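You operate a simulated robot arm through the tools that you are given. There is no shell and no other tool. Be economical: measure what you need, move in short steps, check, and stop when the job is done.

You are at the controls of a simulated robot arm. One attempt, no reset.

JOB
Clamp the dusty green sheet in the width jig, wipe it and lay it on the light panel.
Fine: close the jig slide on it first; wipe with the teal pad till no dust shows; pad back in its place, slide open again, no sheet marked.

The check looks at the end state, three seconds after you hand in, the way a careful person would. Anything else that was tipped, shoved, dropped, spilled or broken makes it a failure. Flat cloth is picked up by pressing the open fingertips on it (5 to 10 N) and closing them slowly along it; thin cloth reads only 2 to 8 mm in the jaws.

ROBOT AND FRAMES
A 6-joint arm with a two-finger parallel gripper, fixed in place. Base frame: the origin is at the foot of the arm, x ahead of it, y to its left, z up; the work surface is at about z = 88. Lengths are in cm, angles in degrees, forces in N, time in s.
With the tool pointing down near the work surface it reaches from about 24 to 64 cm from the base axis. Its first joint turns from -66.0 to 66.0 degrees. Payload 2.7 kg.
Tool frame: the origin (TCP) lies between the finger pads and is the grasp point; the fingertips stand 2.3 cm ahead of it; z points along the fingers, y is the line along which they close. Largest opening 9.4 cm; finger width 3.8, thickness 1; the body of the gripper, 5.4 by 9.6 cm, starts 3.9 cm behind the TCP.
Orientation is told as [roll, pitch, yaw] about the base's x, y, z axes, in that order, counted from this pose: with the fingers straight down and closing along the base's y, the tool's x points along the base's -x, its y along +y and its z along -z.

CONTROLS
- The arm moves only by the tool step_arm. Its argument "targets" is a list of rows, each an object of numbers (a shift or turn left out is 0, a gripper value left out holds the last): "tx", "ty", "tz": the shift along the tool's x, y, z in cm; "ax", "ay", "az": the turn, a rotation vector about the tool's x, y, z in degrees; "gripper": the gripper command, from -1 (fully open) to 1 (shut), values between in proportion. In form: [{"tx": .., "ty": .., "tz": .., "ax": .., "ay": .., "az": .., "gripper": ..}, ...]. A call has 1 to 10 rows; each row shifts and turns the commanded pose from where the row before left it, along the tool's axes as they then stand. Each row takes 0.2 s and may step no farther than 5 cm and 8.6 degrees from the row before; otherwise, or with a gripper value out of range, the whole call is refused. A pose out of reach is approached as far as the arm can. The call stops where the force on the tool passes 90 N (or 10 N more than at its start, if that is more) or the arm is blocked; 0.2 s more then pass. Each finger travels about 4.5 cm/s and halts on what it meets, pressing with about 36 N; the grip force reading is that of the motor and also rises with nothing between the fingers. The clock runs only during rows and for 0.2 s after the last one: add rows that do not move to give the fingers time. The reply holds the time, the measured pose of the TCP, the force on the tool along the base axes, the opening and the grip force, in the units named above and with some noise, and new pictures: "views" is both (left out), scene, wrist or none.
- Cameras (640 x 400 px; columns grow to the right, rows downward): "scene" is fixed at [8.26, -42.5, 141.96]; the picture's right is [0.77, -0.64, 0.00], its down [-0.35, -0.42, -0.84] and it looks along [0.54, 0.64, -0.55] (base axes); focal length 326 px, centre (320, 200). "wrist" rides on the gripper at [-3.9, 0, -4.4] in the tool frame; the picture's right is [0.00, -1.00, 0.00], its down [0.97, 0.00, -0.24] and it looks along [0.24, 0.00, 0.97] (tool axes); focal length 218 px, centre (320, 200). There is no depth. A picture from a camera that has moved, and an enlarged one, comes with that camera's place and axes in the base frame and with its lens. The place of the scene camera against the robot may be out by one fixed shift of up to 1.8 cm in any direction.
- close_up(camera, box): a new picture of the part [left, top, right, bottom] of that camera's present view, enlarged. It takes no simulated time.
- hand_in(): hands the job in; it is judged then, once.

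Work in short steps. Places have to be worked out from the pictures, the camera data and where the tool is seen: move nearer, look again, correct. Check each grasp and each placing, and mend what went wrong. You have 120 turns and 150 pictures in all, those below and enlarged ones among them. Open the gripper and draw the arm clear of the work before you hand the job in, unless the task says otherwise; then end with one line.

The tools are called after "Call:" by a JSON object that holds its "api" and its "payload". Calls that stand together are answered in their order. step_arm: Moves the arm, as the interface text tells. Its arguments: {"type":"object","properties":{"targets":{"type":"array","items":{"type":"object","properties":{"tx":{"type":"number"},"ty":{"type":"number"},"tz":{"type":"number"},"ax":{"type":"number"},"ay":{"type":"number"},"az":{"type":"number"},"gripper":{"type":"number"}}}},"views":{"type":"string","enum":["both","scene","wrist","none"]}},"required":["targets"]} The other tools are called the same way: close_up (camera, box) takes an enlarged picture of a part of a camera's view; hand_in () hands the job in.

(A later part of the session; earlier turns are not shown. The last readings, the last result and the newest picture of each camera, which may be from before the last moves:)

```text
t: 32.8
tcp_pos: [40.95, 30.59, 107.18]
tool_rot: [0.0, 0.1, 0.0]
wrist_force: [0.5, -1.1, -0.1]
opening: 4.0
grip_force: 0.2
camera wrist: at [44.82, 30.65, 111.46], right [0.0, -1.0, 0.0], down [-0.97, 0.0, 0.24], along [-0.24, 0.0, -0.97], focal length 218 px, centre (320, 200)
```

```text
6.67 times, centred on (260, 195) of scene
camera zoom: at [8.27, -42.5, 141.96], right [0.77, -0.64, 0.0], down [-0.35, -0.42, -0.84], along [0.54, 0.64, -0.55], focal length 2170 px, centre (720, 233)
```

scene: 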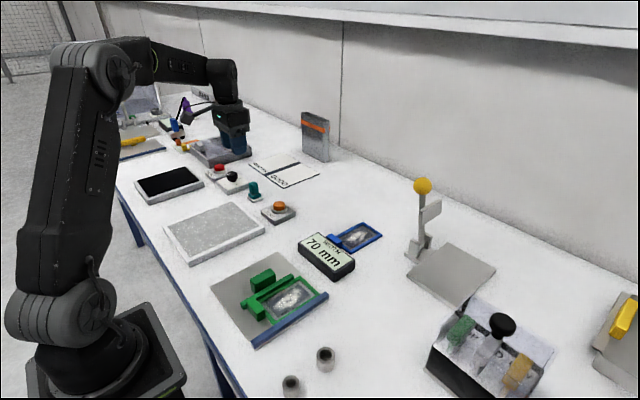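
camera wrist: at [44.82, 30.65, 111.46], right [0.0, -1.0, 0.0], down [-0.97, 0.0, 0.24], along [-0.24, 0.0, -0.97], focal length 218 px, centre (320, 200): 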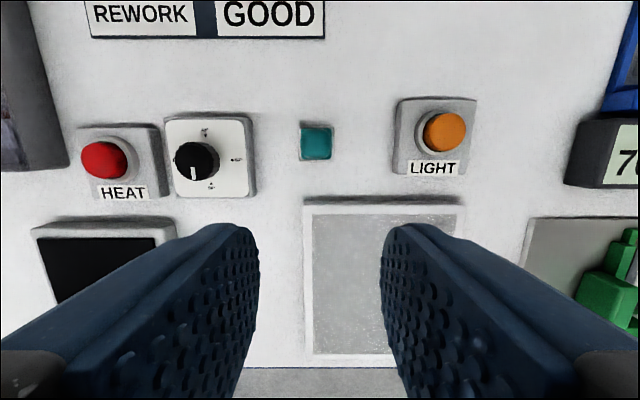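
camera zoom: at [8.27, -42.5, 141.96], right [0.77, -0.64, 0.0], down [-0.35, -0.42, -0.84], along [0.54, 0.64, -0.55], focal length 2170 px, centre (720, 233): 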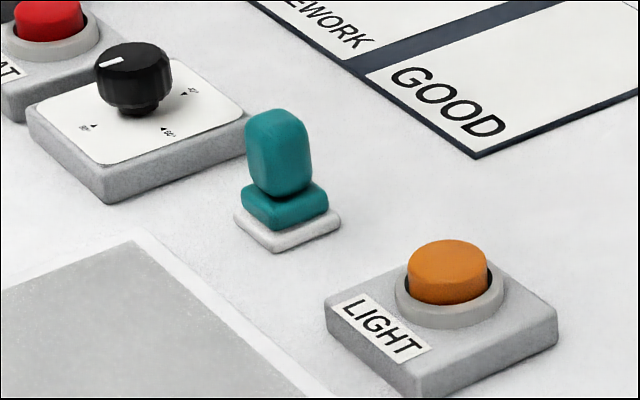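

The pad stands at about (45.0, 31.0), with a handle ~2.5 cm wide and 3.5 cm tall on a small base. I move above it and descend.

Call:
{"api": "step_arm", "payload": {"targets": [{"tx": -4.1, "ty": 0.4, "gripper": 0}, {"tz": 3}, {"tz": 3}, {"tz": 3}, {}]}}

Call:
{"api": "close_up", "payload": {"camera": "scene", "box": [200, 130, 312, 200]}}

```text
t: 34.0
tcp_pos: [44.65, 30.68, 98.12]
tool_rot: [0.0, 0.0, 0.0]
wrist_force: [-0.7, -0.9, 0.2]
opening: 4.69
grip_force: 0.1
camera wrist: at [48.65, 30.69, 102.51], right [0.0, -1.0, 0.0], down [-0.97, 0.0, 0.24], along [-0.24, 0.0, -0.97], focal length 218 px, centre (320, 200)
```

scene: 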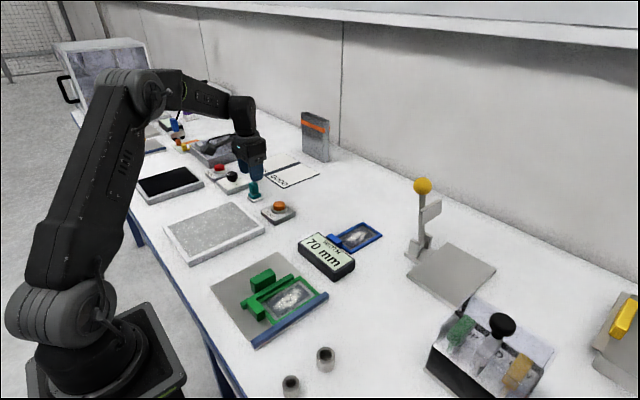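
wrist: 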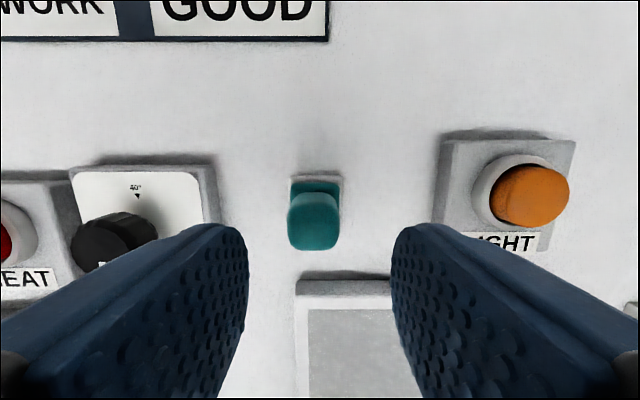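

```text
5.71 times, centred on (256, 165) of scene
camera zoom: at [8.26, -42.5, 141.96], right [0.77, -0.64, 0.0], down [-0.35, -0.42, -0.84], along [0.54, 0.64, -0.55], focal length 1860 px, centre (686, 400)
```

zoom: 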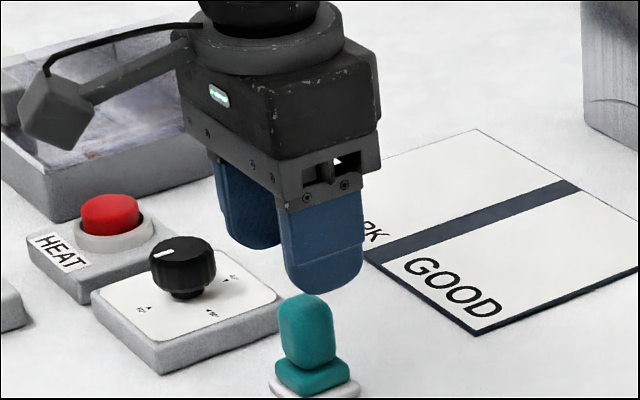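

The handle is centred near (45.1, 31.0). I correct and descend to the grasp height.

Call:
{"api": "step_arm", "payload": {"targets": [{"tx": -0.4, "ty": 0.3, "gripper": 0.1}, {"tz": 2}, {"tz": 2}, {"tz": 1.3}, {}], "views": "wrist"}}

Call:
{"api": "close_up", "payload": {"camera": "scene", "box": [220, 150, 300, 210]}}

```text
t: 35.2
tcp_pos: [45.13, 30.93, 92.92]
tool_rot: [0.0, -0.1, 0.0]
wrist_force: [1.0, 0.1, 0.2]
opening: 4.23
grip_force: 0.0
camera wrist: at [49.02, 31.0, 97.17], right [0.0, -1.0, 0.0], down [-0.97, 0.0, 0.24], along [-0.24, 0.0, -0.97], focal length 218 px, centre (320, 200)
```

wrist: 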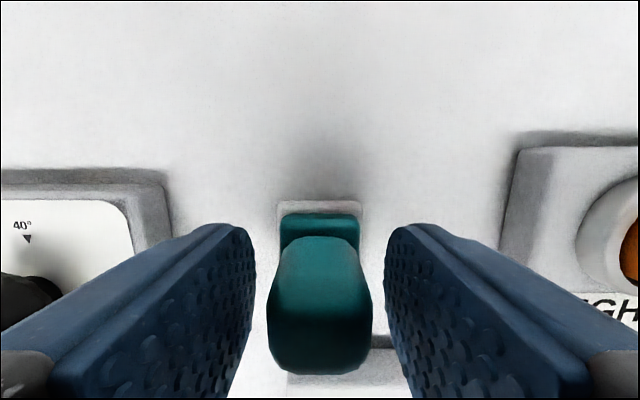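

```text
6.67 times, centred on (260, 180) of scene
camera zoom: at [8.26, -42.5, 141.96], right [0.77, -0.64, 0.0], down [-0.35, -0.42, -0.84], along [0.54, 0.64, -0.55], focal length 2170 px, centre (720, 333)
```

zoom: 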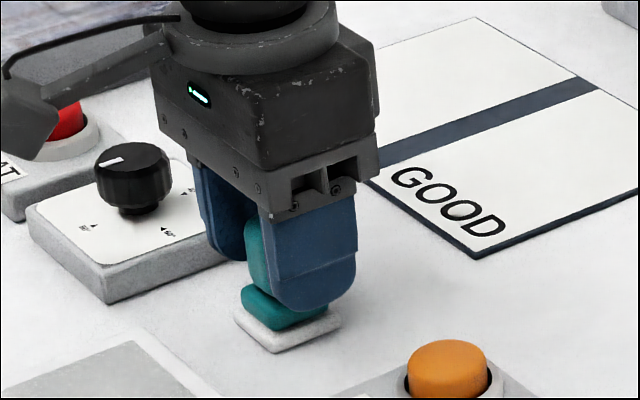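

Well aligned. I lower 0.5 and close on the handle.

Call:
{"api": "step_arm", "payload": {"targets": [{"tz": 0.5}, {"gripper": 0.3}, {"gripper": 0.5}, {"gripper": 0.7}, {}], "views": "wrist"}}

```text
t: 36.4
tcp_pos: [45.18, 31.1, 92.47]
tool_rot: [0.0, 0.0, 0.0]
wrist_force: [-0.2, 0.1, -0.2]
opening: 2.48
grip_force: 36.0
camera wrist: at [49.05, 31.03, 96.73], right [0.0, -1.0, 0.0], down [-0.97, 0.0, 0.24], along [-0.24, 0.0, -0.97], focal length 218 px, centre (320, 200)
```

wrist: 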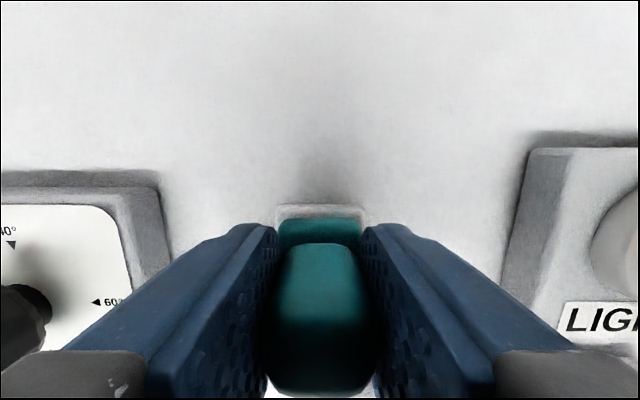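

Pad gripped (2.48 cm). Its pick pose was (45.15, 31.05, 92.45). I lift it and carry it over to the clamped sheet.

Call:
{"api": "step_arm", "payload": {"targets": [{"tz": -2}, {"tz": -4}, {"tz": -4}, {"tz": -2}, {"tx": 1.5, "ty": -4.2}, {"tx": 1.5, "ty": -4.2}, {"tx": 1.5, "ty": -4.2}, {"tx": 1.5, "ty": -4.2}, {"tx": 1.5, "ty": -4.2}, {}], "views": "scene"}}

Call:
{"api": "step_arm", "payload": {"targets": [{"tx": 1.6, "ty": -4.2}, {"tx": 1.6, "ty": -4.2}, {"tx": 1.6, "ty": -4.2}, {"tx": 1.6, "ty": -4.2}, {}]}}

```text
t: 38.6
tcp_pos: [37.39, 9.89, 104.33]
tool_rot: [0.0, 0.0, 0.1]
wrist_force: [0.1, 0.3, -1.1]
opening: 2.48
grip_force: 36.1
```

scene: 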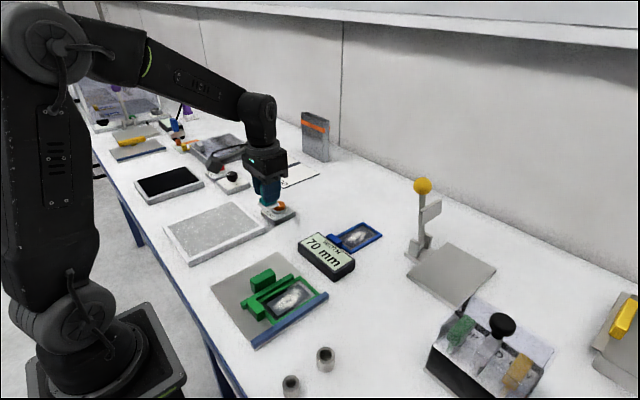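

```text
t: 39.8
tcp_pos: [31.09, -6.76, 104.21]
tool_rot: [0.0, -0.1, -0.1]
wrist_force: [-0.4, -0.9, -1.0]
opening: 2.45
grip_force: 36.4
camera wrist: at [34.95, -6.73, 108.65], right [0.0, -1.0, 0.0], down [-0.97, 0.0, 0.24], along [-0.24, 0.0, -0.97], focal length 218 px, centre (320, 200)
```

scene: 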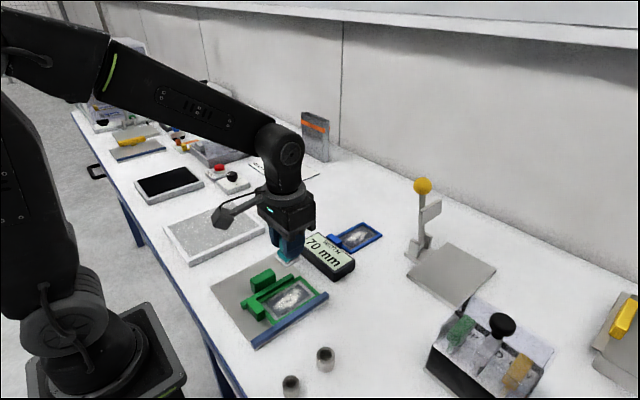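
wrist: 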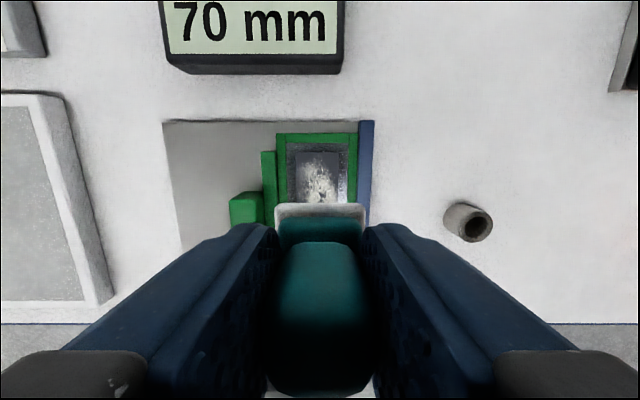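

The white sole came up with the pad. The dust spans about x 27–34, y -8.3 to -4.6, and the pad is ~3.4 cm square. I lower toward the sheet at the centre.

Call:
{"api": "step_arm", "payload": {"targets": [{"tz": 3, "tx": 0.5, "ty": 0.2}, {"tz": 3}, {"tz": 2.5}, {"tz": 1}, {}]}}

Call:
{"api": "close_up", "payload": {"camera": "scene", "box": [230, 230, 350, 330]}}

```text
t: 41.0
tcp_pos: [30.67, -6.57, 94.78]
tool_rot: [0.1, 0.0, 0.1]
wrist_force: [-0.3, -0.2, -0.8]
opening: 2.45
grip_force: 36.2
camera wrist: at [34.61, -6.56, 99.21], right [0.0, -1.0, 0.0], down [-0.97, 0.0, 0.24], along [-0.24, 0.0, -0.97], focal length 218 px, centre (320, 200)
```

scene: 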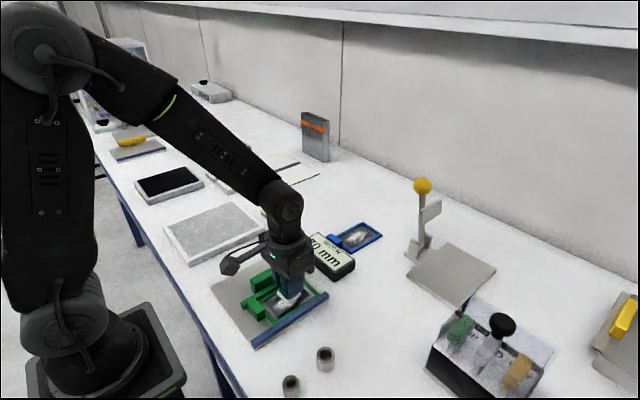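
wrist: 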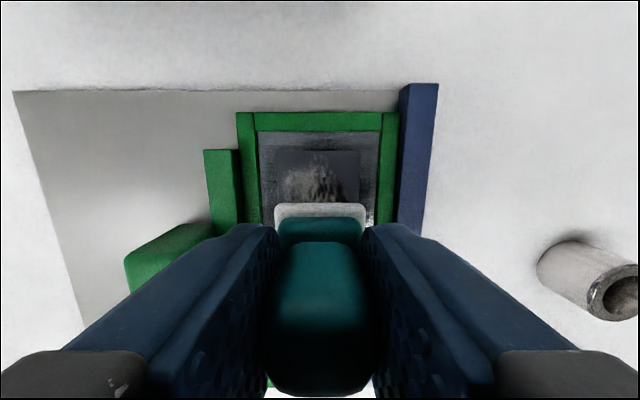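

```text
4.00 times, centred on (290, 280) of scene
camera zoom: at [8.26, -42.5, 141.96], right [0.77, -0.64, 0.0], down [-0.35, -0.42, -0.84], along [0.54, 0.64, -0.55], focal length 1302 px, centre (440, -120)
```

zoom: 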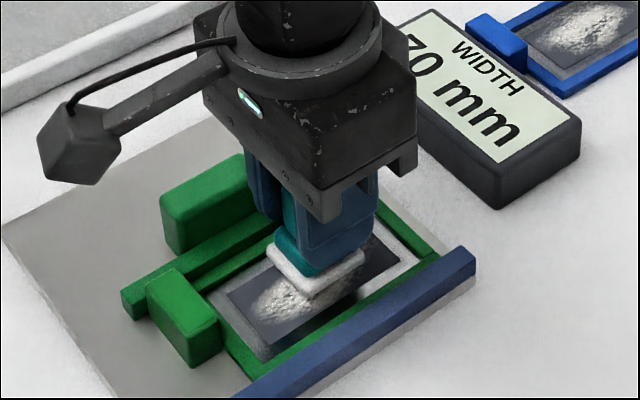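

The pad is clearly inside the frame. I descend slowly until light contact.

Call:
{"api": "step_arm", "payload": {"targets": [{"tz": 0.5}, {"tz": 0.4}, {"tz": 0.3}, {}], "views": "none"}}

Call:
{"api": "step_arm", "payload": {"targets": [{"tz": 0.15}, {}], "views": "none"}}

```text
t: 42.0
tcp_pos: [30.72, -6.57, 93.61]
tool_rot: [0.1, 0.0, 0.0]
wrist_force: [0.5, -0.5, -0.9]
opening: 2.46
grip_force: 36.0
```

```text
t: 42.6
tcp_pos: [30.79, -6.55, 93.5]
tool_rot: [0.0, 0.0, 0.0]
wrist_force: [-3.0, 2.2, 14.8]
opening: 2.47
grip_force: 36.3
```

Contact (about 15 N) — I ease a touch and wipe along x at this y.

Call:
{"api": "step_arm", "payload": {"targets": [{"tz": -0.05, "tx": 0.6}, {"tx": 0.7}, {"tx": 0.7}, {"tx": 0.7}, {"tx": -0.9}, {"tx": -0.9}, {"tx": -0.9}, {"tx": -0.9}, {}]}}

Call:
{"api": "close_up", "payload": {"camera": "scene", "box": [230, 230, 350, 330]}}

```text
t: 44.6
tcp_pos: [31.59, -6.6, 93.5]
tool_rot: [0.1, -0.1, 0.1]
wrist_force: [-5.5, -0.8, 23.0]
opening: 2.48
grip_force: 36.2
camera wrist: at [35.46, -6.57, 97.89], right [0.0, -1.0, 0.0], down [-0.97, 0.0, 0.24], along [-0.24, 0.0, -0.97], focal length 218 px, centre (320, 200)
```

scene: 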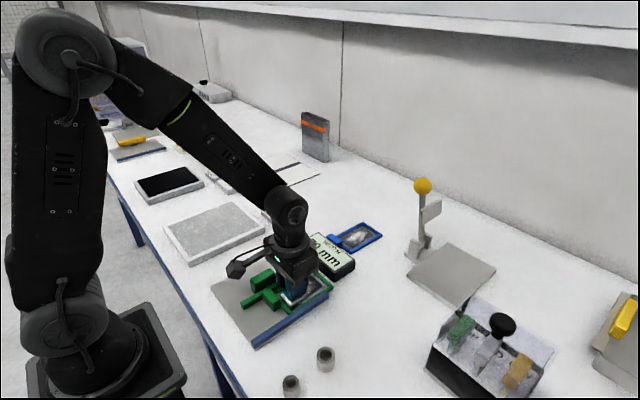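
wrist: 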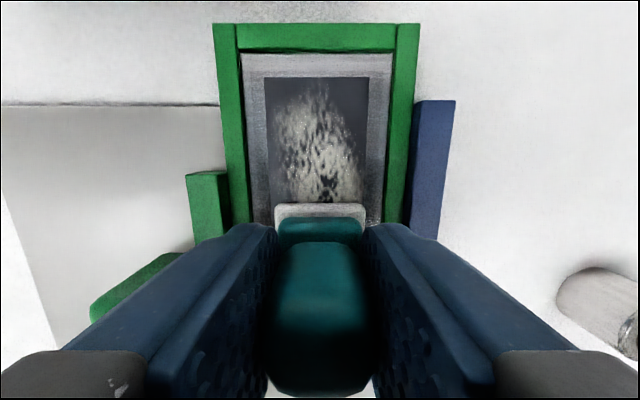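

```text
4.00 times, centred on (290, 280) of scene
camera zoom: at [8.23, -42.5, 141.96], right [0.77, -0.64, 0.0], down [-0.35, -0.42, -0.84], along [0.54, 0.64, -0.55], focal length 1302 px, centre (440, -120)
```

zoom: 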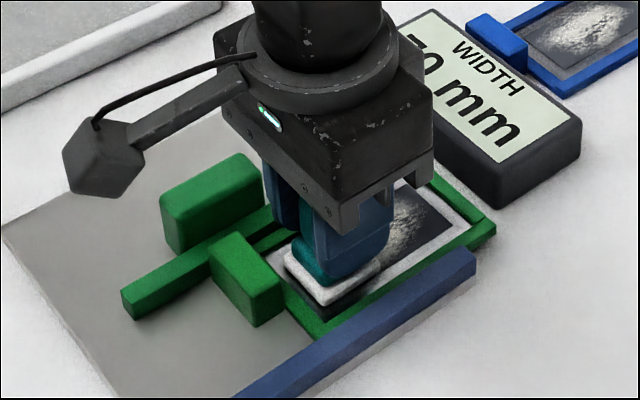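

The pad dragged the sheet ~4 cm in +x by friction. I lift off and look at the state before correcting.

Call:
{"api": "step_arm", "payload": {"targets": [{"tz": -0.5}, {"tz": -2}, {"tz": -4}, {"tz": -4, "tx": 3}, {}]}}

Call:
{"api": "close_up", "payload": {"camera": "scene", "box": [230, 230, 370, 330]}}

```text
t: 45.8
tcp_pos: [28.42, -6.44, 103.85]
tool_rot: [0.0, 0.0, 0.0]
wrist_force: [-0.5, -0.1, -0.8]
opening: 2.49
grip_force: 36.1
camera wrist: at [32.34, -6.45, 108.38], right [0.0, -1.0, 0.0], down [-0.97, 0.0, 0.24], along [-0.24, 0.0, -0.97], focal length 218 px, centre (320, 200)
```

scene: 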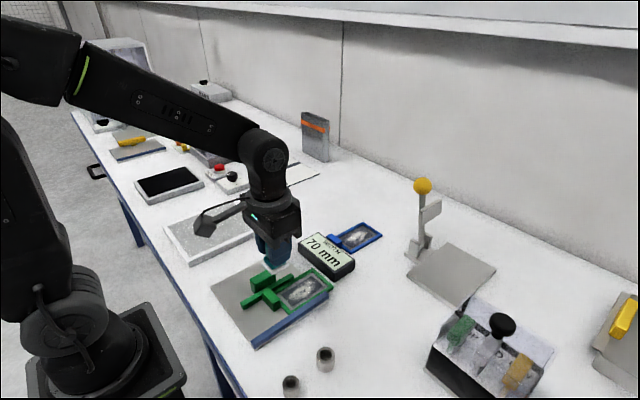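
wrist: 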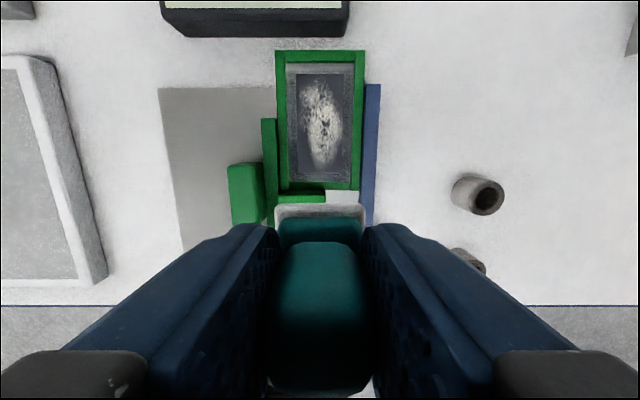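

```text
4.00 times, centred on (300, 280) of scene
camera zoom: at [8.26, -42.5, 141.96], right [0.77, -0.64, 0.0], down [-0.35, -0.42, -0.84], along [0.54, 0.64, -0.55], focal length 1302 px, centre (400, -120)
```

zoom: 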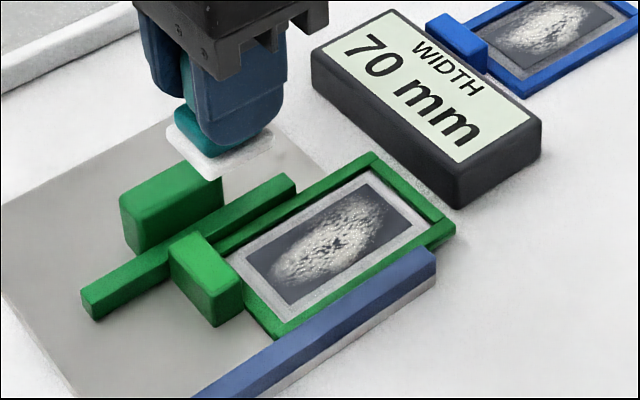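

Frame is now at x 28.6–39.4, still clamped at 70 mm, clear of the display. I set the pad down mid-sheet and stroke toward -x, which either wipes or brings the sheet back.

Call:
{"api": "step_arm", "payload": {"targets": [{"tx": -4}, {"tx": -1.6, "tz": 3}, {"tz": 3}, {"tz": 3}, {"tz": 1}, {"tz": 0.25}, {}], "views": "none"}}

Call:
{"api": "step_arm", "payload": {"targets": [{"tz": 0.1}, {}], "views": "wrist"}}

```text
t: 47.4
tcp_pos: [34.2, -6.6, 93.67]
tool_rot: [0.0, 0.0, 0.0]
wrist_force: [-0.6, -0.2, -1.3]
opening: 2.47
grip_force: 35.7
```

```text
t: 48.0
tcp_pos: [34.04, -6.65, 93.68]
tool_rot: [0.0, 0.1, 0.0]
wrist_force: [0.0, -0.4, -0.7]
opening: 2.47
grip_force: 35.6
camera wrist: at [38.01, -6.6, 98.06], right [0.0, -1.0, 0.0], down [-0.97, 0.0, 0.24], along [-0.24, 0.0, -0.97], focal length 218 px, centre (320, 200)
```

wrist: 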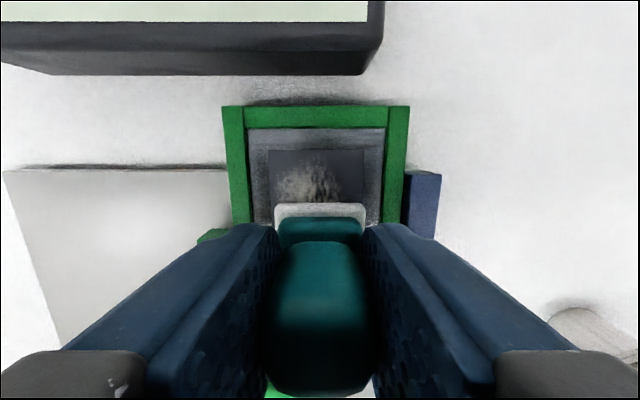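

Call:
{"api": "step_arm", "payload": {"targets": [{"tz": 0.1}, {}], "views": "none"}}

Call:
{"api": "step_arm", "payload": {"targets": [{"tx": 0.6}, {"tx": 0.6}, {}], "views": "wrist"}}

```text
t: 48.6
tcp_pos: [34.1, -6.64, 93.41]
tool_rot: [0.0, 0.0, 0.1]
wrist_force: [0.0, -0.1, -1.2]
opening: 2.49
grip_force: 35.8
```

```text
t: 49.4
tcp_pos: [33.01, -6.72, 93.54]
tool_rot: [0.1, -0.1, 0.0]
wrist_force: [0.5, -0.4, 0.5]
opening: 2.49
grip_force: 36.0
camera wrist: at [36.87, -6.58, 97.91], right [0.0, -1.0, 0.0], down [-0.97, 0.0, 0.24], along [-0.24, 0.0, -0.97], focal length 218 px, centre (320, 200)
```

wrist: 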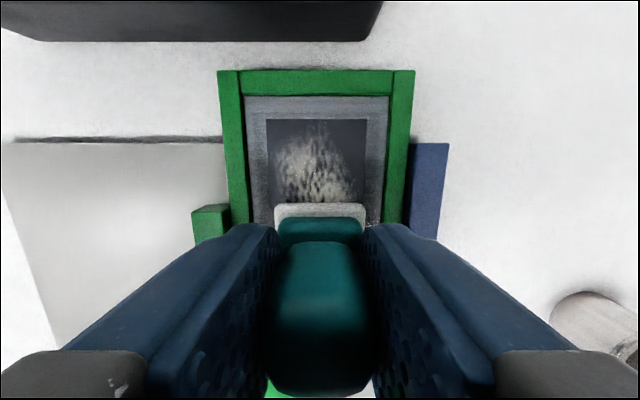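

Barely touching. I lower 0.06 and keep stroking in -x.

Call:
{"api": "step_arm", "payload": {"targets": [{"tz": 0.06}, {"tx": 0.6}, {"tx": 0.6}, {}], "views": "none"}}

Call:
{"api": "step_arm", "payload": {"targets": [{"tz": 0.05}, {"tx": -0.6}, {"tx": -0.6}, {}], "views": "wrist"}}

```text
t: 50.4
tcp_pos: [31.58, -6.57, 93.51]
tool_rot: [0.0, -0.2, 0.0]
wrist_force: [4.3, 1.7, 10.2]
opening: 2.49
grip_force: 35.7
```

```text
t: 51.4
tcp_pos: [33.02, -6.69, 93.39]
tool_rot: [0.1, -0.2, -0.1]
wrist_force: [-12.8, -2.5, 41.0]
opening: 2.48
grip_force: 36.3
camera wrist: at [36.87, -6.63, 97.84], right [0.0, -1.0, 0.0], down [-0.97, 0.0, 0.24], along [-0.24, 0.0, -0.97], focal length 218 px, centre (320, 200)
```

wrist: 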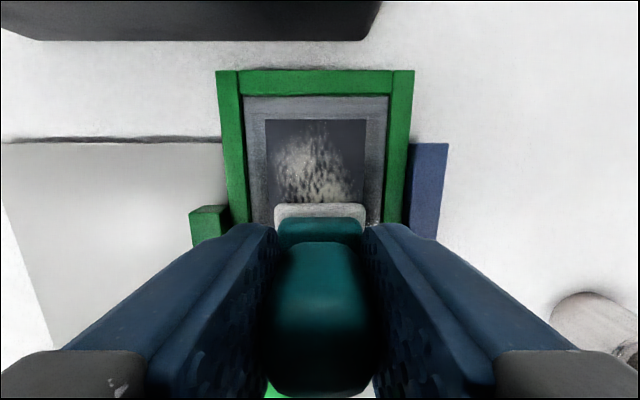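

Force rose to 41 N, which is too stiff. I lift off to see whether wiping is effective.

Call:
{"api": "step_arm", "payload": {"targets": [{"tz": -1}, {"tz": -3}, {"tz": -3.5, "tx": 4.8}, {"tx": 2.5}, {}], "views": "none"}}

Call:
{"api": "close_up", "payload": {"camera": "wrist", "box": [240, 20, 400, 240]}}

Call:
{"api": "close_up", "payload": {"camera": "scene", "box": [230, 230, 370, 330]}}

```text
refused: row 3 steps farther than a row can; nothing moved
```

```text
1.82 times, centred on (320, 130) of wrist
camera zoom: at [36.87, -6.63, 97.84], right [0.0, -1.0, 0.0], down [-0.97, 0.0, 0.24], along [-0.24, 0.0, -0.97], focal length 397 px, centre (320, 327)
```

zoom: 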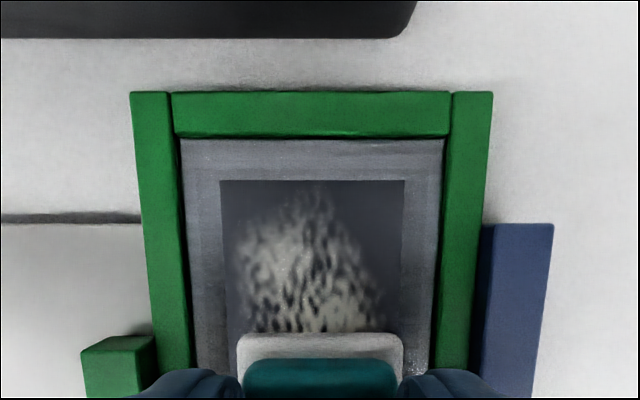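

```text
4.00 times, centred on (300, 280) of scene
camera zoom: at [8.19, -42.5, 141.97], right [0.77, -0.64, 0.0], down [-0.35, -0.42, -0.84], along [0.54, 0.64, -0.55], focal length 1302 px, centre (400, -120)
```

zoom: 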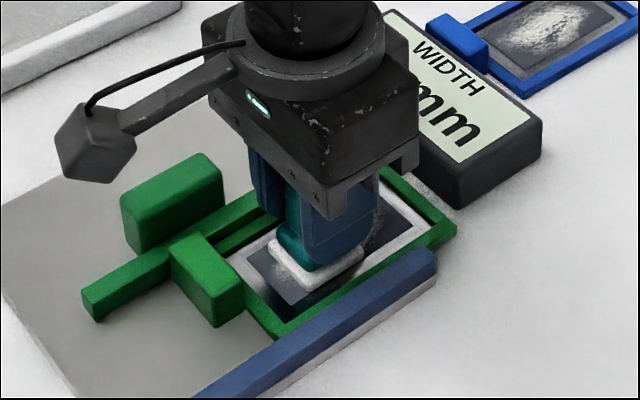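

Call:
{"api": "step_arm", "payload": {"targets": [{"tz": -1}, {"tz": -3}, {"tz": -3.5, "tx": 3}, {"tx": 4}, {}], "views": "wrist"}}

Call:
{"api": "close_up", "payload": {"camera": "scene", "box": [250, 240, 350, 320]}}

```text
t: 52.6
tcp_pos: [26.04, -6.54, 100.93]
tool_rot: [0.0, 0.0, 0.0]
wrist_force: [-0.5, 0.3, -1.8]
opening: 2.47
grip_force: 35.5
camera wrist: at [29.87, -6.54, 105.33], right [0.0, -1.0, 0.0], down [-0.97, 0.0, 0.24], along [-0.24, 0.0, -0.97], focal length 218 px, centre (320, 200)
```

wrist: 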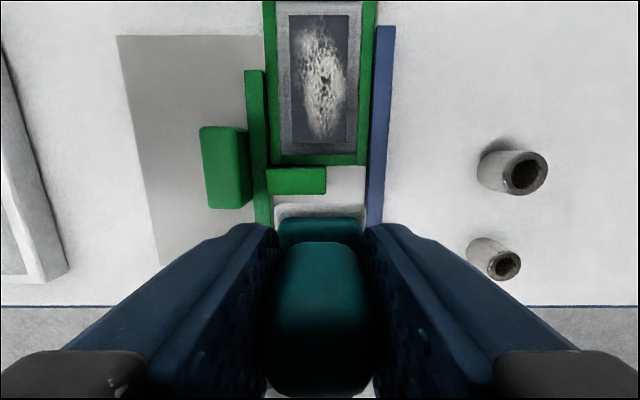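

```text
5.00 times, centred on (300, 280) of scene
camera zoom: at [8.26, -42.5, 141.96], right [0.77, -0.64, 0.0], down [-0.35, -0.42, -0.84], along [0.54, 0.64, -0.55], focal length 1628 px, centre (420, -200)
```

zoom: 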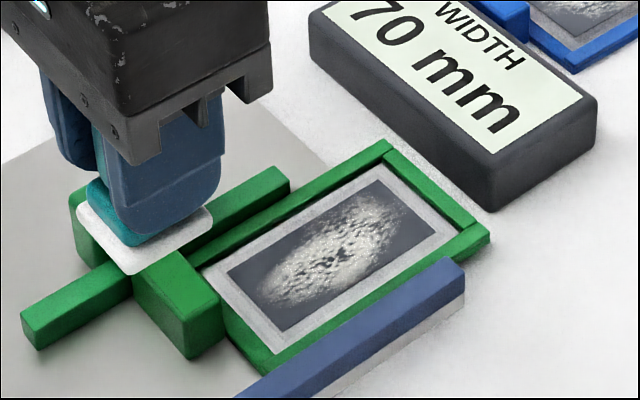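

Wiping is fading the dust. First I bring the sheet back: with the sole just above the glass, I push the near rim toward -x.

Call:
{"api": "step_arm", "payload": {"targets": [{"tx": -4}, {"tx": -3}, {"tz": 3}, {"tz": 3}, {"tz": 1.15}, {"tx": 0.7}, {"tx": 0.7}, {}], "views": "none"}}

Call:
{"api": "step_arm", "payload": {"targets": [{"tx": 0.7}, {"tx": 0.7}, {"tx": 0.5}, {"tx": 0.5}, {"tx": 0.5}, {}], "views": "wrist"}}

```text
t: 54.4
tcp_pos: [31.52, -6.58, 93.82]
tool_rot: [0.1, 0.0, -0.1]
wrist_force: [0.3, 0.4, -1.0]
opening: 2.45
grip_force: 36.5
```

```text
t: 55.8
tcp_pos: [28.58, -6.55, 93.8]
tool_rot: [-0.1, 0.0, -0.1]
wrist_force: [-0.2, -0.3, -2.4]
opening: 2.46
grip_force: 35.7
camera wrist: at [32.48, -6.58, 98.18], right [0.0, -1.0, 0.0], down [-0.97, 0.0, 0.24], along [-0.24, 0.0, -0.97], focal length 218 px, centre (320, 200)
```

wrist: 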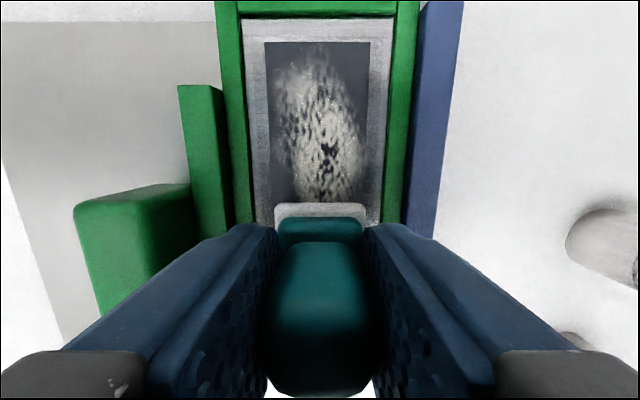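

The sheet has moved back ~1.7 cm. I push another 1.5.

Call:
{"api": "step_arm", "payload": {"targets": [{"tx": 0.5}, {"tx": 0.5}, {"tx": 0.5}, {}], "views": "wrist"}}

Call:
{"api": "close_up", "payload": {"camera": "scene", "box": [230, 230, 370, 330]}}

```text
t: 56.8
tcp_pos: [27.14, -6.67, 93.74]
tool_rot: [0.0, -0.1, 0.0]
wrist_force: [-0.1, -1.1, -0.9]
opening: 2.46
grip_force: 36.0
camera wrist: at [31.05, -6.57, 98.1], right [0.0, -1.0, 0.0], down [-0.97, 0.0, 0.24], along [-0.24, 0.0, -0.97], focal length 218 px, centre (320, 200)
```

wrist: 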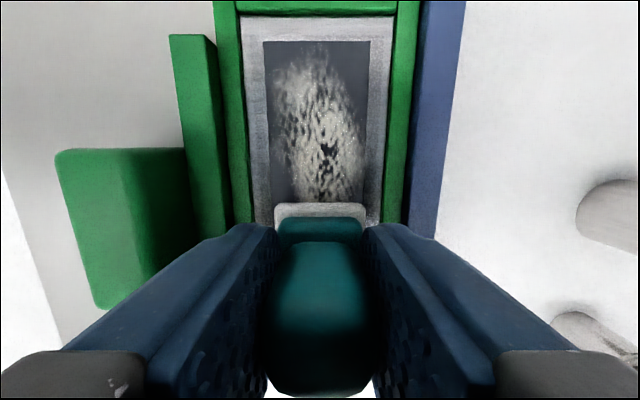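

```text
4.00 times, centred on (300, 280) of scene
camera zoom: at [8.26, -42.5, 141.96], right [0.77, -0.64, 0.0], down [-0.35, -0.42, -0.84], along [0.54, 0.64, -0.55], focal length 1302 px, centre (400, -120)
```

zoom: 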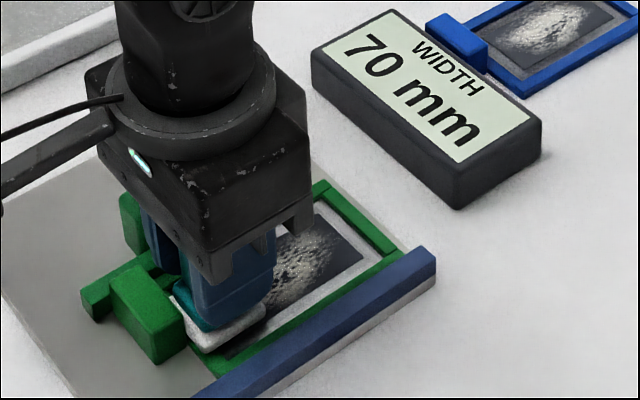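

The sheet is back at its original spot, still at 70 mm. Now I wipe with strokes across y (fence and slide hold it), starting at the near end.

Call:
{"api": "step_arm", "payload": {"targets": [{"tx": -0.9}, {"tz": 0.2}, {"tz": 0.1}, {}], "views": "none"}}

Call:
{"api": "step_arm", "payload": {"targets": [{"ty": 0.4}, {"ty": 0.4}, {"ty": -0.5}, {"ty": -0.5}, {"ty": -0.5}, {"ty": 0.5}, {}], "views": "wrist"}}

```text
t: 57.8
tcp_pos: [28.12, -6.66, 93.53]
tool_rot: [0.0, -0.1, 0.1]
wrist_force: [-1.6, 0.3, 1.1]
opening: 2.49
grip_force: 36.4
```

```text
t: 59.4
tcp_pos: [28.07, -6.85, 93.5]
tool_rot: [0.1, -0.1, 0.0]
wrist_force: [0.4, -2.0, 4.6]
opening: 2.45
grip_force: 35.7
camera wrist: at [31.99, -6.77, 97.89], right [0.0, -1.0, 0.0], down [-0.97, 0.0, 0.24], along [-0.24, 0.0, -0.97], focal length 218 px, centre (320, 200)
```

wrist: 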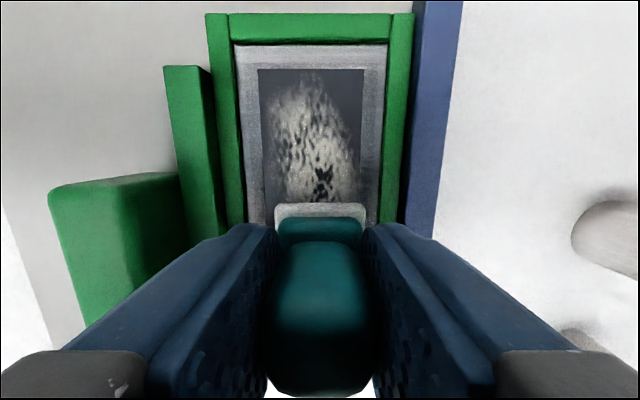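

About 5 N, the sheet stays put and the dust is fading. I continue zigzag strokes working toward +x.

Call:
{"api": "step_arm", "payload": {"targets": [{"ty": 0.7, "tz": 0.03}, {"ty": 0.7}, {"ty": -0.8, "tx": -0.5}, {"ty": -0.8}, {"ty": 0.8, "tx": -0.5}, {"ty": 0.8}, {"ty": -0.8, "tx": -0.5}, {"ty": -0.8}, {"ty": 0.4}, {}], "views": "wrist"}}

```text
t: 61.6
tcp_pos: [29.56, -6.64, 93.58]
tool_rot: [-0.1, 0.0, 0.0]
wrist_force: [-0.1, 0.0, -0.6]
opening: 2.45
grip_force: 36.2
camera wrist: at [33.51, -6.63, 97.91], right [0.0, -1.0, 0.0], down [-0.97, 0.0, 0.24], along [-0.24, 0.0, -0.97], focal length 218 px, centre (320, 200)
```

wrist: 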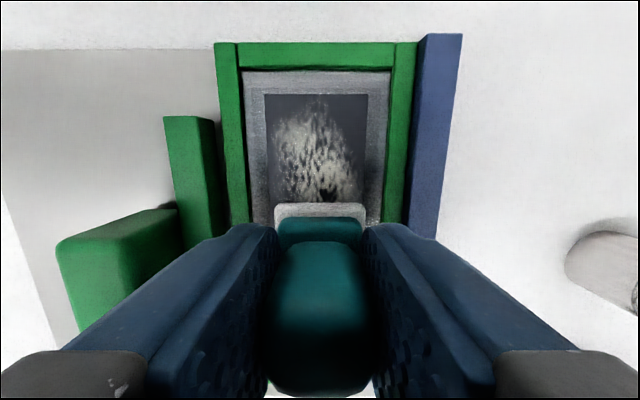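

Contact was lost, so I lower slightly and continue.

Call:
{"api": "step_arm", "payload": {"targets": [{"tz": 0.1}, {"ty": 0.8}, {"ty": -0.8}, {"ty": -0.7}, {"ty": 0.7, "tx": -0.5}, {"ty": 0.8}, {"ty": -0.8}, {"ty": -0.7}, {"ty": 0.7}, {}], "views": "wrist"}}

```text
t: 63.8
tcp_pos: [30.16, -6.61, 93.36]
tool_rot: [-0.1, -0.3, 0.1]
wrist_force: [-1.0, -15.9, 41.3]
opening: 2.48
grip_force: 35.7
camera wrist: at [34.05, -6.67, 97.86], right [0.0, -1.0, 0.0], down [-0.97, 0.0, 0.24], along [-0.24, 0.0, -0.97], focal length 218 px, centre (320, 200)
```

wrist: 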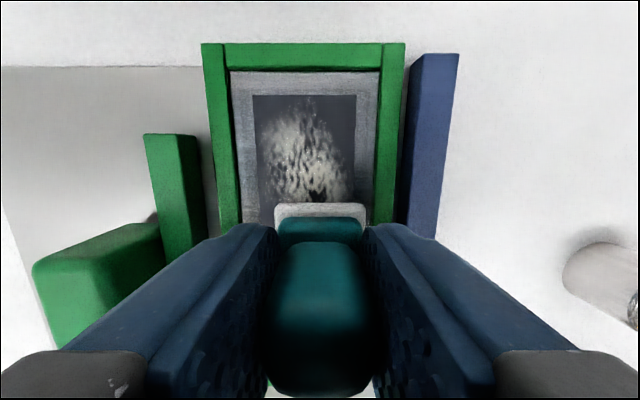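

Force is 41 N and the sheet shifted ~0.5 cm off the fence with the slide. I ease off and check the force while stroking back toward the fence.

Call:
{"api": "step_arm", "payload": {"targets": [{"tz": -0.07}, {"ty": -0.5}, {"ty": -0.4}, {}], "views": "wrist"}}

Call:
{"api": "close_up", "payload": {"camera": "scene", "box": [230, 210, 370, 330]}}

```text
t: 64.8
tcp_pos: [30.04, -7.49, 93.43]
tool_rot: [0.0, -0.2, 0.0]
wrist_force: [0.2, 15.3, 33.1]
opening: 2.47
grip_force: 36.3
camera wrist: at [33.93, -7.37, 97.85], right [0.0, -1.0, 0.0], down [-0.97, 0.0, 0.24], along [-0.24, 0.0, -0.97], focal length 218 px, centre (320, 200)
```

wrist: 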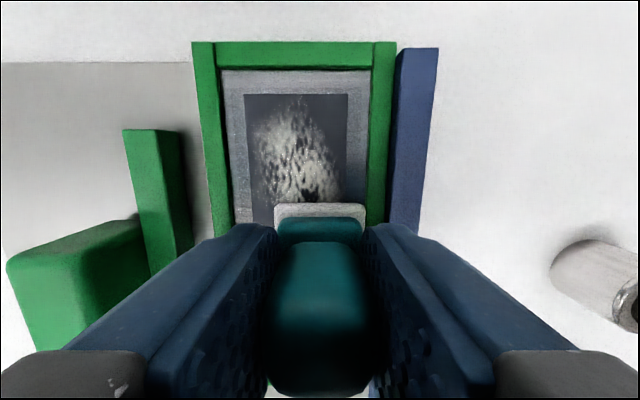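

```text
3.33 times, centred on (300, 270) of scene
camera zoom: at [8.23, -42.45, 141.98], right [0.77, -0.64, 0.0], down [-0.35, -0.42, -0.84], along [0.54, 0.64, -0.55], focal length 1085 px, centre (387, -33)
```

zoom: 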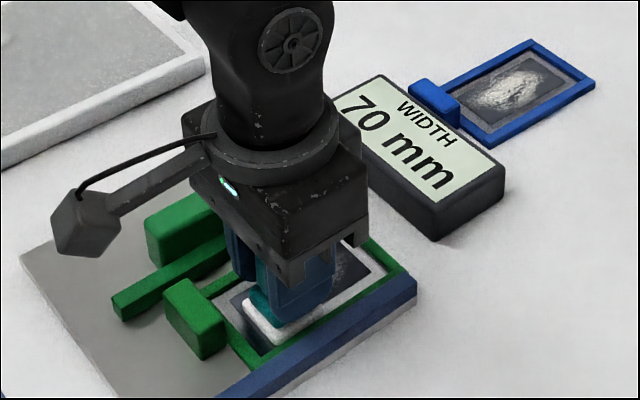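

Still 33 N, so I ease off by 0.2.

Call:
{"api": "step_arm", "payload": {"targets": [{"tz": -0.15}, {}], "views": "none"}}

```text
t: 65.4
tcp_pos: [30.06, -7.48, 93.47]
tool_rot: [0.0, 0.0, 0.0]
wrist_force: [6.3, 14.5, 9.5]
opening: 2.48
grip_force: 36.3
```

About 9 N now. The pad is at the fence-side rim, so I stroke within a narrower y range (-7.3 to -6.0) toward +x.

Call:
{"api": "step_arm", "payload": {"targets": [{"ty": 0.6}, {"ty": 0.6}, {"ty": -0.6, "tx": -0.4}, {"ty": -0.6}, {"ty": 0.6, "tx": -0.4}, {"ty": 0.6}, {"ty": -0.6}, {"ty": -0.6}, {}], "views": "wrist"}}

```text
t: 67.4
tcp_pos: [30.83, -7.37, 93.48]
tool_rot: [-0.2, -0.1, 0.0]
wrist_force: [0.3, 7.2, -0.2]
opening: 2.48
grip_force: 35.9
camera wrist: at [34.76, -7.41, 97.96], right [0.0, -1.0, 0.0], down [-0.97, 0.0, 0.24], along [-0.24, 0.0, -0.97], focal length 218 px, centre (320, 200)
```

wrist: 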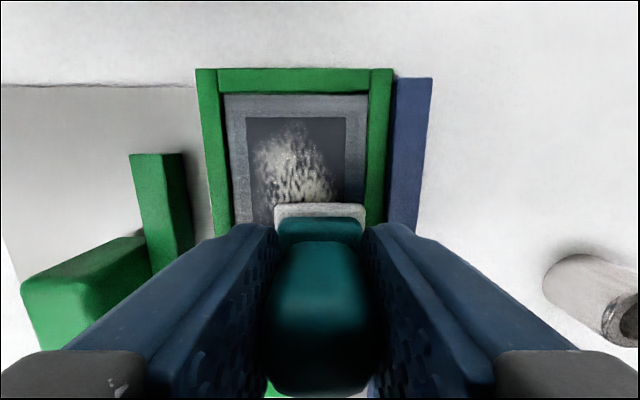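

I lift to inspect dust and the slide gap.

Call:
{"api": "step_arm", "payload": {"targets": [{"tz": -1}, {"tz": -3}, {"tz": -3.5, "tx": 3}, {"tx": 2}, {}], "views": "wrist"}}

Call:
{"api": "close_up", "payload": {"camera": "scene", "box": [230, 240, 350, 330]}}

Call:
{"api": "close_up", "payload": {"camera": "wrist", "box": [220, 10, 420, 250]}}

```text
t: 68.6
tcp_pos: [25.67, -7.47, 101.12]
tool_rot: [0.0, 0.0, 0.0]
wrist_force: [-0.1, -1.0, -0.9]
opening: 2.48
grip_force: 35.4
camera wrist: at [29.63, -7.44, 105.51], right [0.0, -1.0, 0.0], down [-0.97, 0.0, 0.24], along [-0.24, 0.0, -0.97], focal length 218 px, centre (320, 200)
```

wrist: 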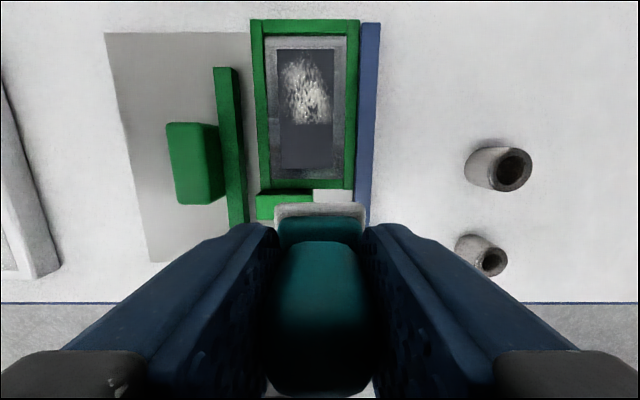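

```text
4.44 times, centred on (290, 285) of scene
camera zoom: at [8.26, -42.5, 141.96], right [0.77, -0.64, 0.0], down [-0.35, -0.42, -0.84], along [0.54, 0.64, -0.55], focal length 1447 px, centre (453, -178)
```

zoom: 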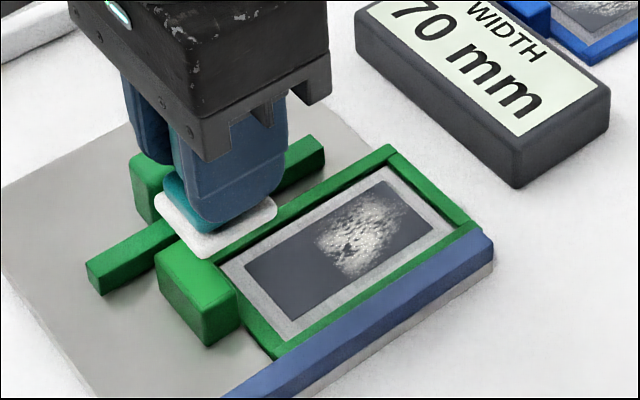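

```text
1.67 times, centred on (320, 130) of wrist
camera zoom: at [29.63, -7.44, 105.51], right [0.0, -1.0, 0.0], down [-0.97, 0.0, 0.24], along [-0.24, 0.0, -0.97], focal length 364 px, centre (320, 317)
```

zoom: 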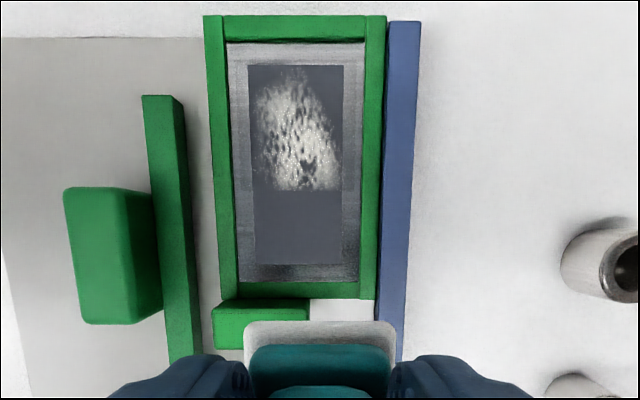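

The near part is perfectly clean, but the slide has ~0.6 cm slack. I re-close it by pushing the handle from +y with the side of the finger while holding the pad.

Call:
{"api": "step_arm", "payload": {"targets": [{"tx": -1.5, "ty": 4.5}, {"tx": -1.3, "ty": 4.5}, {"ty": 3.8}, {"tz": 3}, {"tz": 3}, {"tz": 1.3}, {}]}}

Call:
{"api": "close_up", "payload": {"camera": "scene", "box": [200, 210, 350, 330]}}

```text
t: 70.2
tcp_pos: [28.58, 5.36, 93.69]
tool_rot: [-0.1, 0.0, 0.0]
wrist_force: [0.2, -0.3, -0.5]
opening: 2.46
grip_force: 36.2
camera wrist: at [32.59, 5.49, 98.14], right [0.0, -1.0, 0.0], down [-0.97, 0.0, 0.24], along [-0.24, 0.0, -0.97], focal length 218 px, centre (320, 200)
```

scene: 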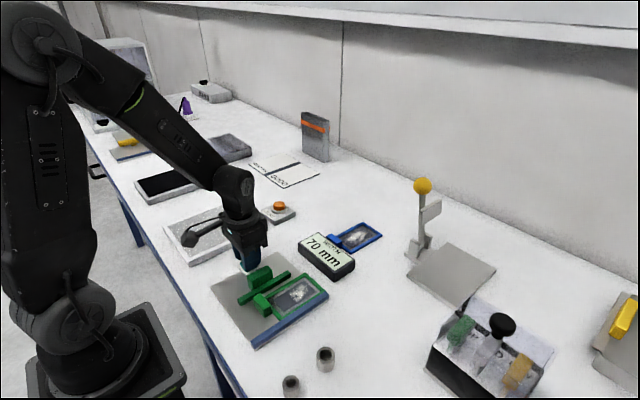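
wrist: 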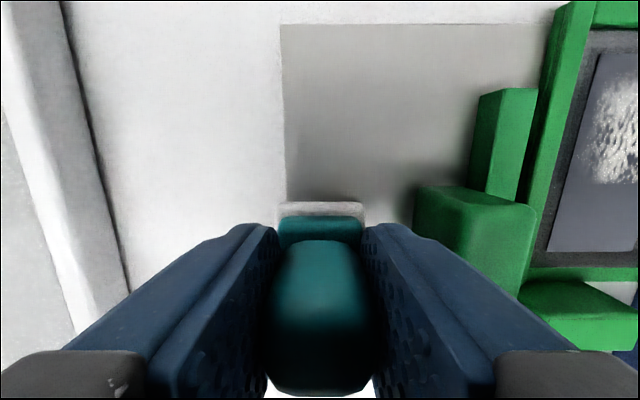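

```text
3.33 times, centred on (275, 270) of scene
camera zoom: at [8.26, -42.5, 141.96], right [0.77, -0.64, 0.0], down [-0.35, -0.42, -0.84], along [0.54, 0.64, -0.55], focal length 1085 px, centre (470, -33)
```

zoom: 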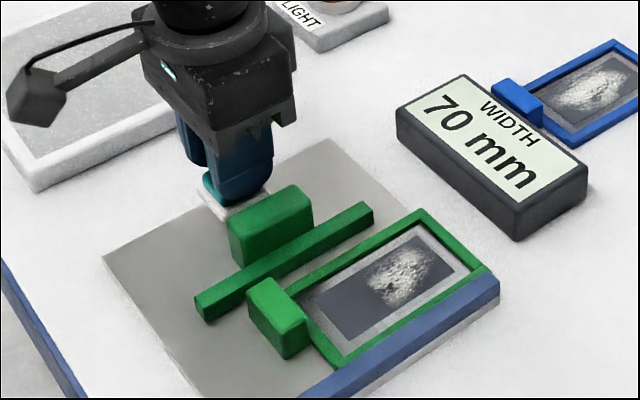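

Call:
{"api": "step_arm", "payload": {"targets": [{"ty": -0.7}, {"ty": -0.6}, {"ty": -0.5}, {"ty": -0.4}, {"ty": -0.3}, {}], "views": "wrist"}}

```text
t: 71.6
tcp_pos: [28.72, 2.86, 93.73]
tool_rot: [0.0, 0.0, -0.1]
wrist_force: [0.1, 0.4, -1.1]
opening: 2.47
grip_force: 36.4
camera wrist: at [32.55, 2.91, 98.16], right [0.0, -1.0, 0.0], down [-0.97, 0.0, 0.24], along [-0.24, 0.0, -0.97], focal length 218 px, centre (320, 200)
```

wrist: 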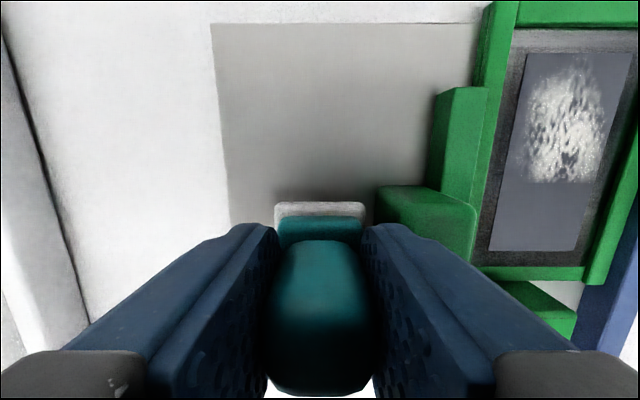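

The bar is touching the frame again. I push a bit more until force shows.

Call:
{"api": "step_arm", "payload": {"targets": [{"ty": -0.2}, {"ty": -0.2}, {}], "views": "none"}}

Call:
{"api": "step_arm", "payload": {"targets": [{"ty": -0.15}, {}], "views": "none"}}

```text
t: 72.4
tcp_pos: [28.82, 2.52, 93.74]
tool_rot: [0.1, -0.1, 0.1]
wrist_force: [-7.7, 39.0, -3.2]
opening: 2.45
grip_force: 35.8
```

```text
t: 73.0
tcp_pos: [28.73, 2.56, 93.76]
tool_rot: [0.2, -0.1, -0.2]
wrist_force: [-4.9, 53.5, -6.3]
opening: 2.42
grip_force: 35.5
```

Clamped tight. I retreat, go over the remaining dust, and lower to near contact at (32.3, -6.7).

Call:
{"api": "step_arm", "payload": {"targets": [{"ty": 1}, {"tz": -3}, {"tz": -3}, {"ty": -4.5, "tx": -1}, {"ty": -4.5, "tx": -1.3}, {"ty": -1.2, "tx": -1.3}, {"tz": 3}, {"tz": 2.7}, {}], "views": "wrist"}}

```text
t: 75.0
tcp_pos: [32.25, -7.04, 93.99]
tool_rot: [0.1, -0.2, 0.0]
wrist_force: [-0.8, 0.5, -0.2]
opening: 2.48
grip_force: 36.1
camera wrist: at [36.13, -7.03, 98.55], right [0.0, -1.0, 0.0], down [-0.97, 0.0, 0.24], along [-0.24, 0.0, -0.97], focal length 218 px, centre (320, 200)
```

wrist: 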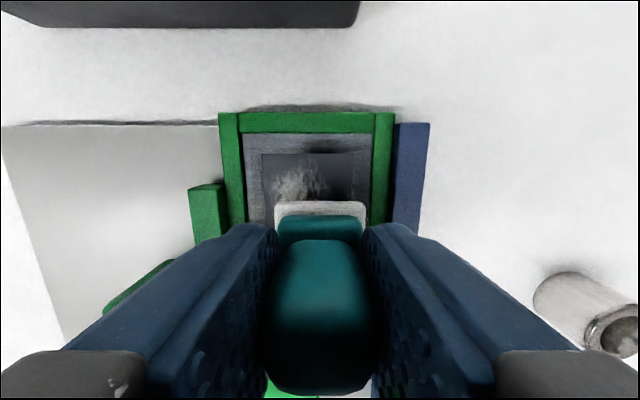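

Call:
{"api": "step_arm", "payload": {"targets": [{"tz": 0.3, "tx": 0.3}, {"tz": 0.15}, {}], "views": "none"}}

Call:
{"api": "step_arm", "payload": {"targets": [{"tz": 0.1}, {"ty": 0.6}, {"ty": -0.6}, {}], "views": "none"}}

```text
t: 75.8
tcp_pos: [31.95, -7.1, 93.62]
tool_rot: [0.1, 0.0, 0.0]
wrist_force: [-0.2, -0.6, -0.6]
opening: 2.48
grip_force: 36.2
```

```text
t: 76.8
tcp_pos: [31.88, -7.01, 93.6]
tool_rot: [0.0, 0.0, 0.0]
wrist_force: [-0.2, -0.5, -0.5]
opening: 2.47
grip_force: 35.9
```

Not yet touching. I lower a bit more and stroke.

Call:
{"api": "step_arm", "payload": {"targets": [{"tz": 0.1}, {"ty": 0.6}, {"ty": -0.6}, {}], "views": "none"}}

Call:
{"api": "step_arm", "payload": {"targets": [{"tz": 0.05}, {"ty": 0.6}, {"ty": 0.4}, {"ty": -0.5}, {"ty": -0.5}, {}], "views": "wrist"}}

```text
t: 77.8
tcp_pos: [32.0, -6.98, 93.39]
tool_rot: [0.0, -0.2, 0.0]
wrist_force: [-0.2, 10.9, 25.5]
opening: 2.48
grip_force: 36.0
```

```text
t: 79.2
tcp_pos: [31.96, -6.86, 93.42]
tool_rot: [0.0, -0.1, 0.0]
wrist_force: [-0.1, 13.0, 34.6]
opening: 2.47
grip_force: 36.2
camera wrist: at [35.96, -6.89, 97.85], right [0.0, -1.0, 0.0], down [-0.97, 0.0, 0.24], along [-0.24, 0.0, -0.97], focal length 218 px, centre (320, 200)
```

wrist: 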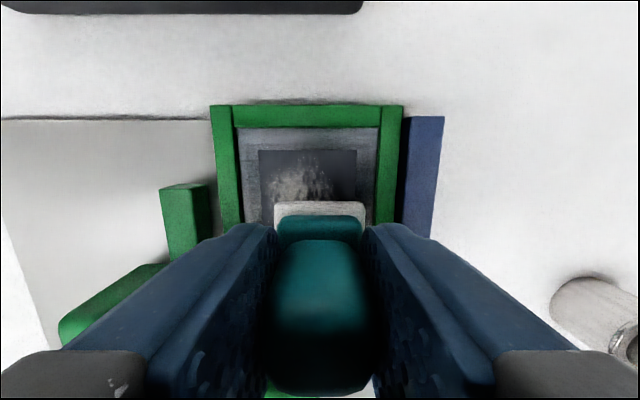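

Too firm at 35 N. I ease by 0.1 and stroke.

Call:
{"api": "step_arm", "payload": {"targets": [{"tz": -0.1}, {"ty": -0.4}, {"ty": 0.6}, {"ty": 0.5}, {"ty": -0.6}, {"ty": -0.5}, {}], "views": "none"}}

```text
t: 80.8
tcp_pos: [32.01, -7.36, 93.47]
tool_rot: [-0.1, -0.1, 0.0]
wrist_force: [-0.2, 10.7, 23.5]
opening: 2.47
grip_force: 36.8
```

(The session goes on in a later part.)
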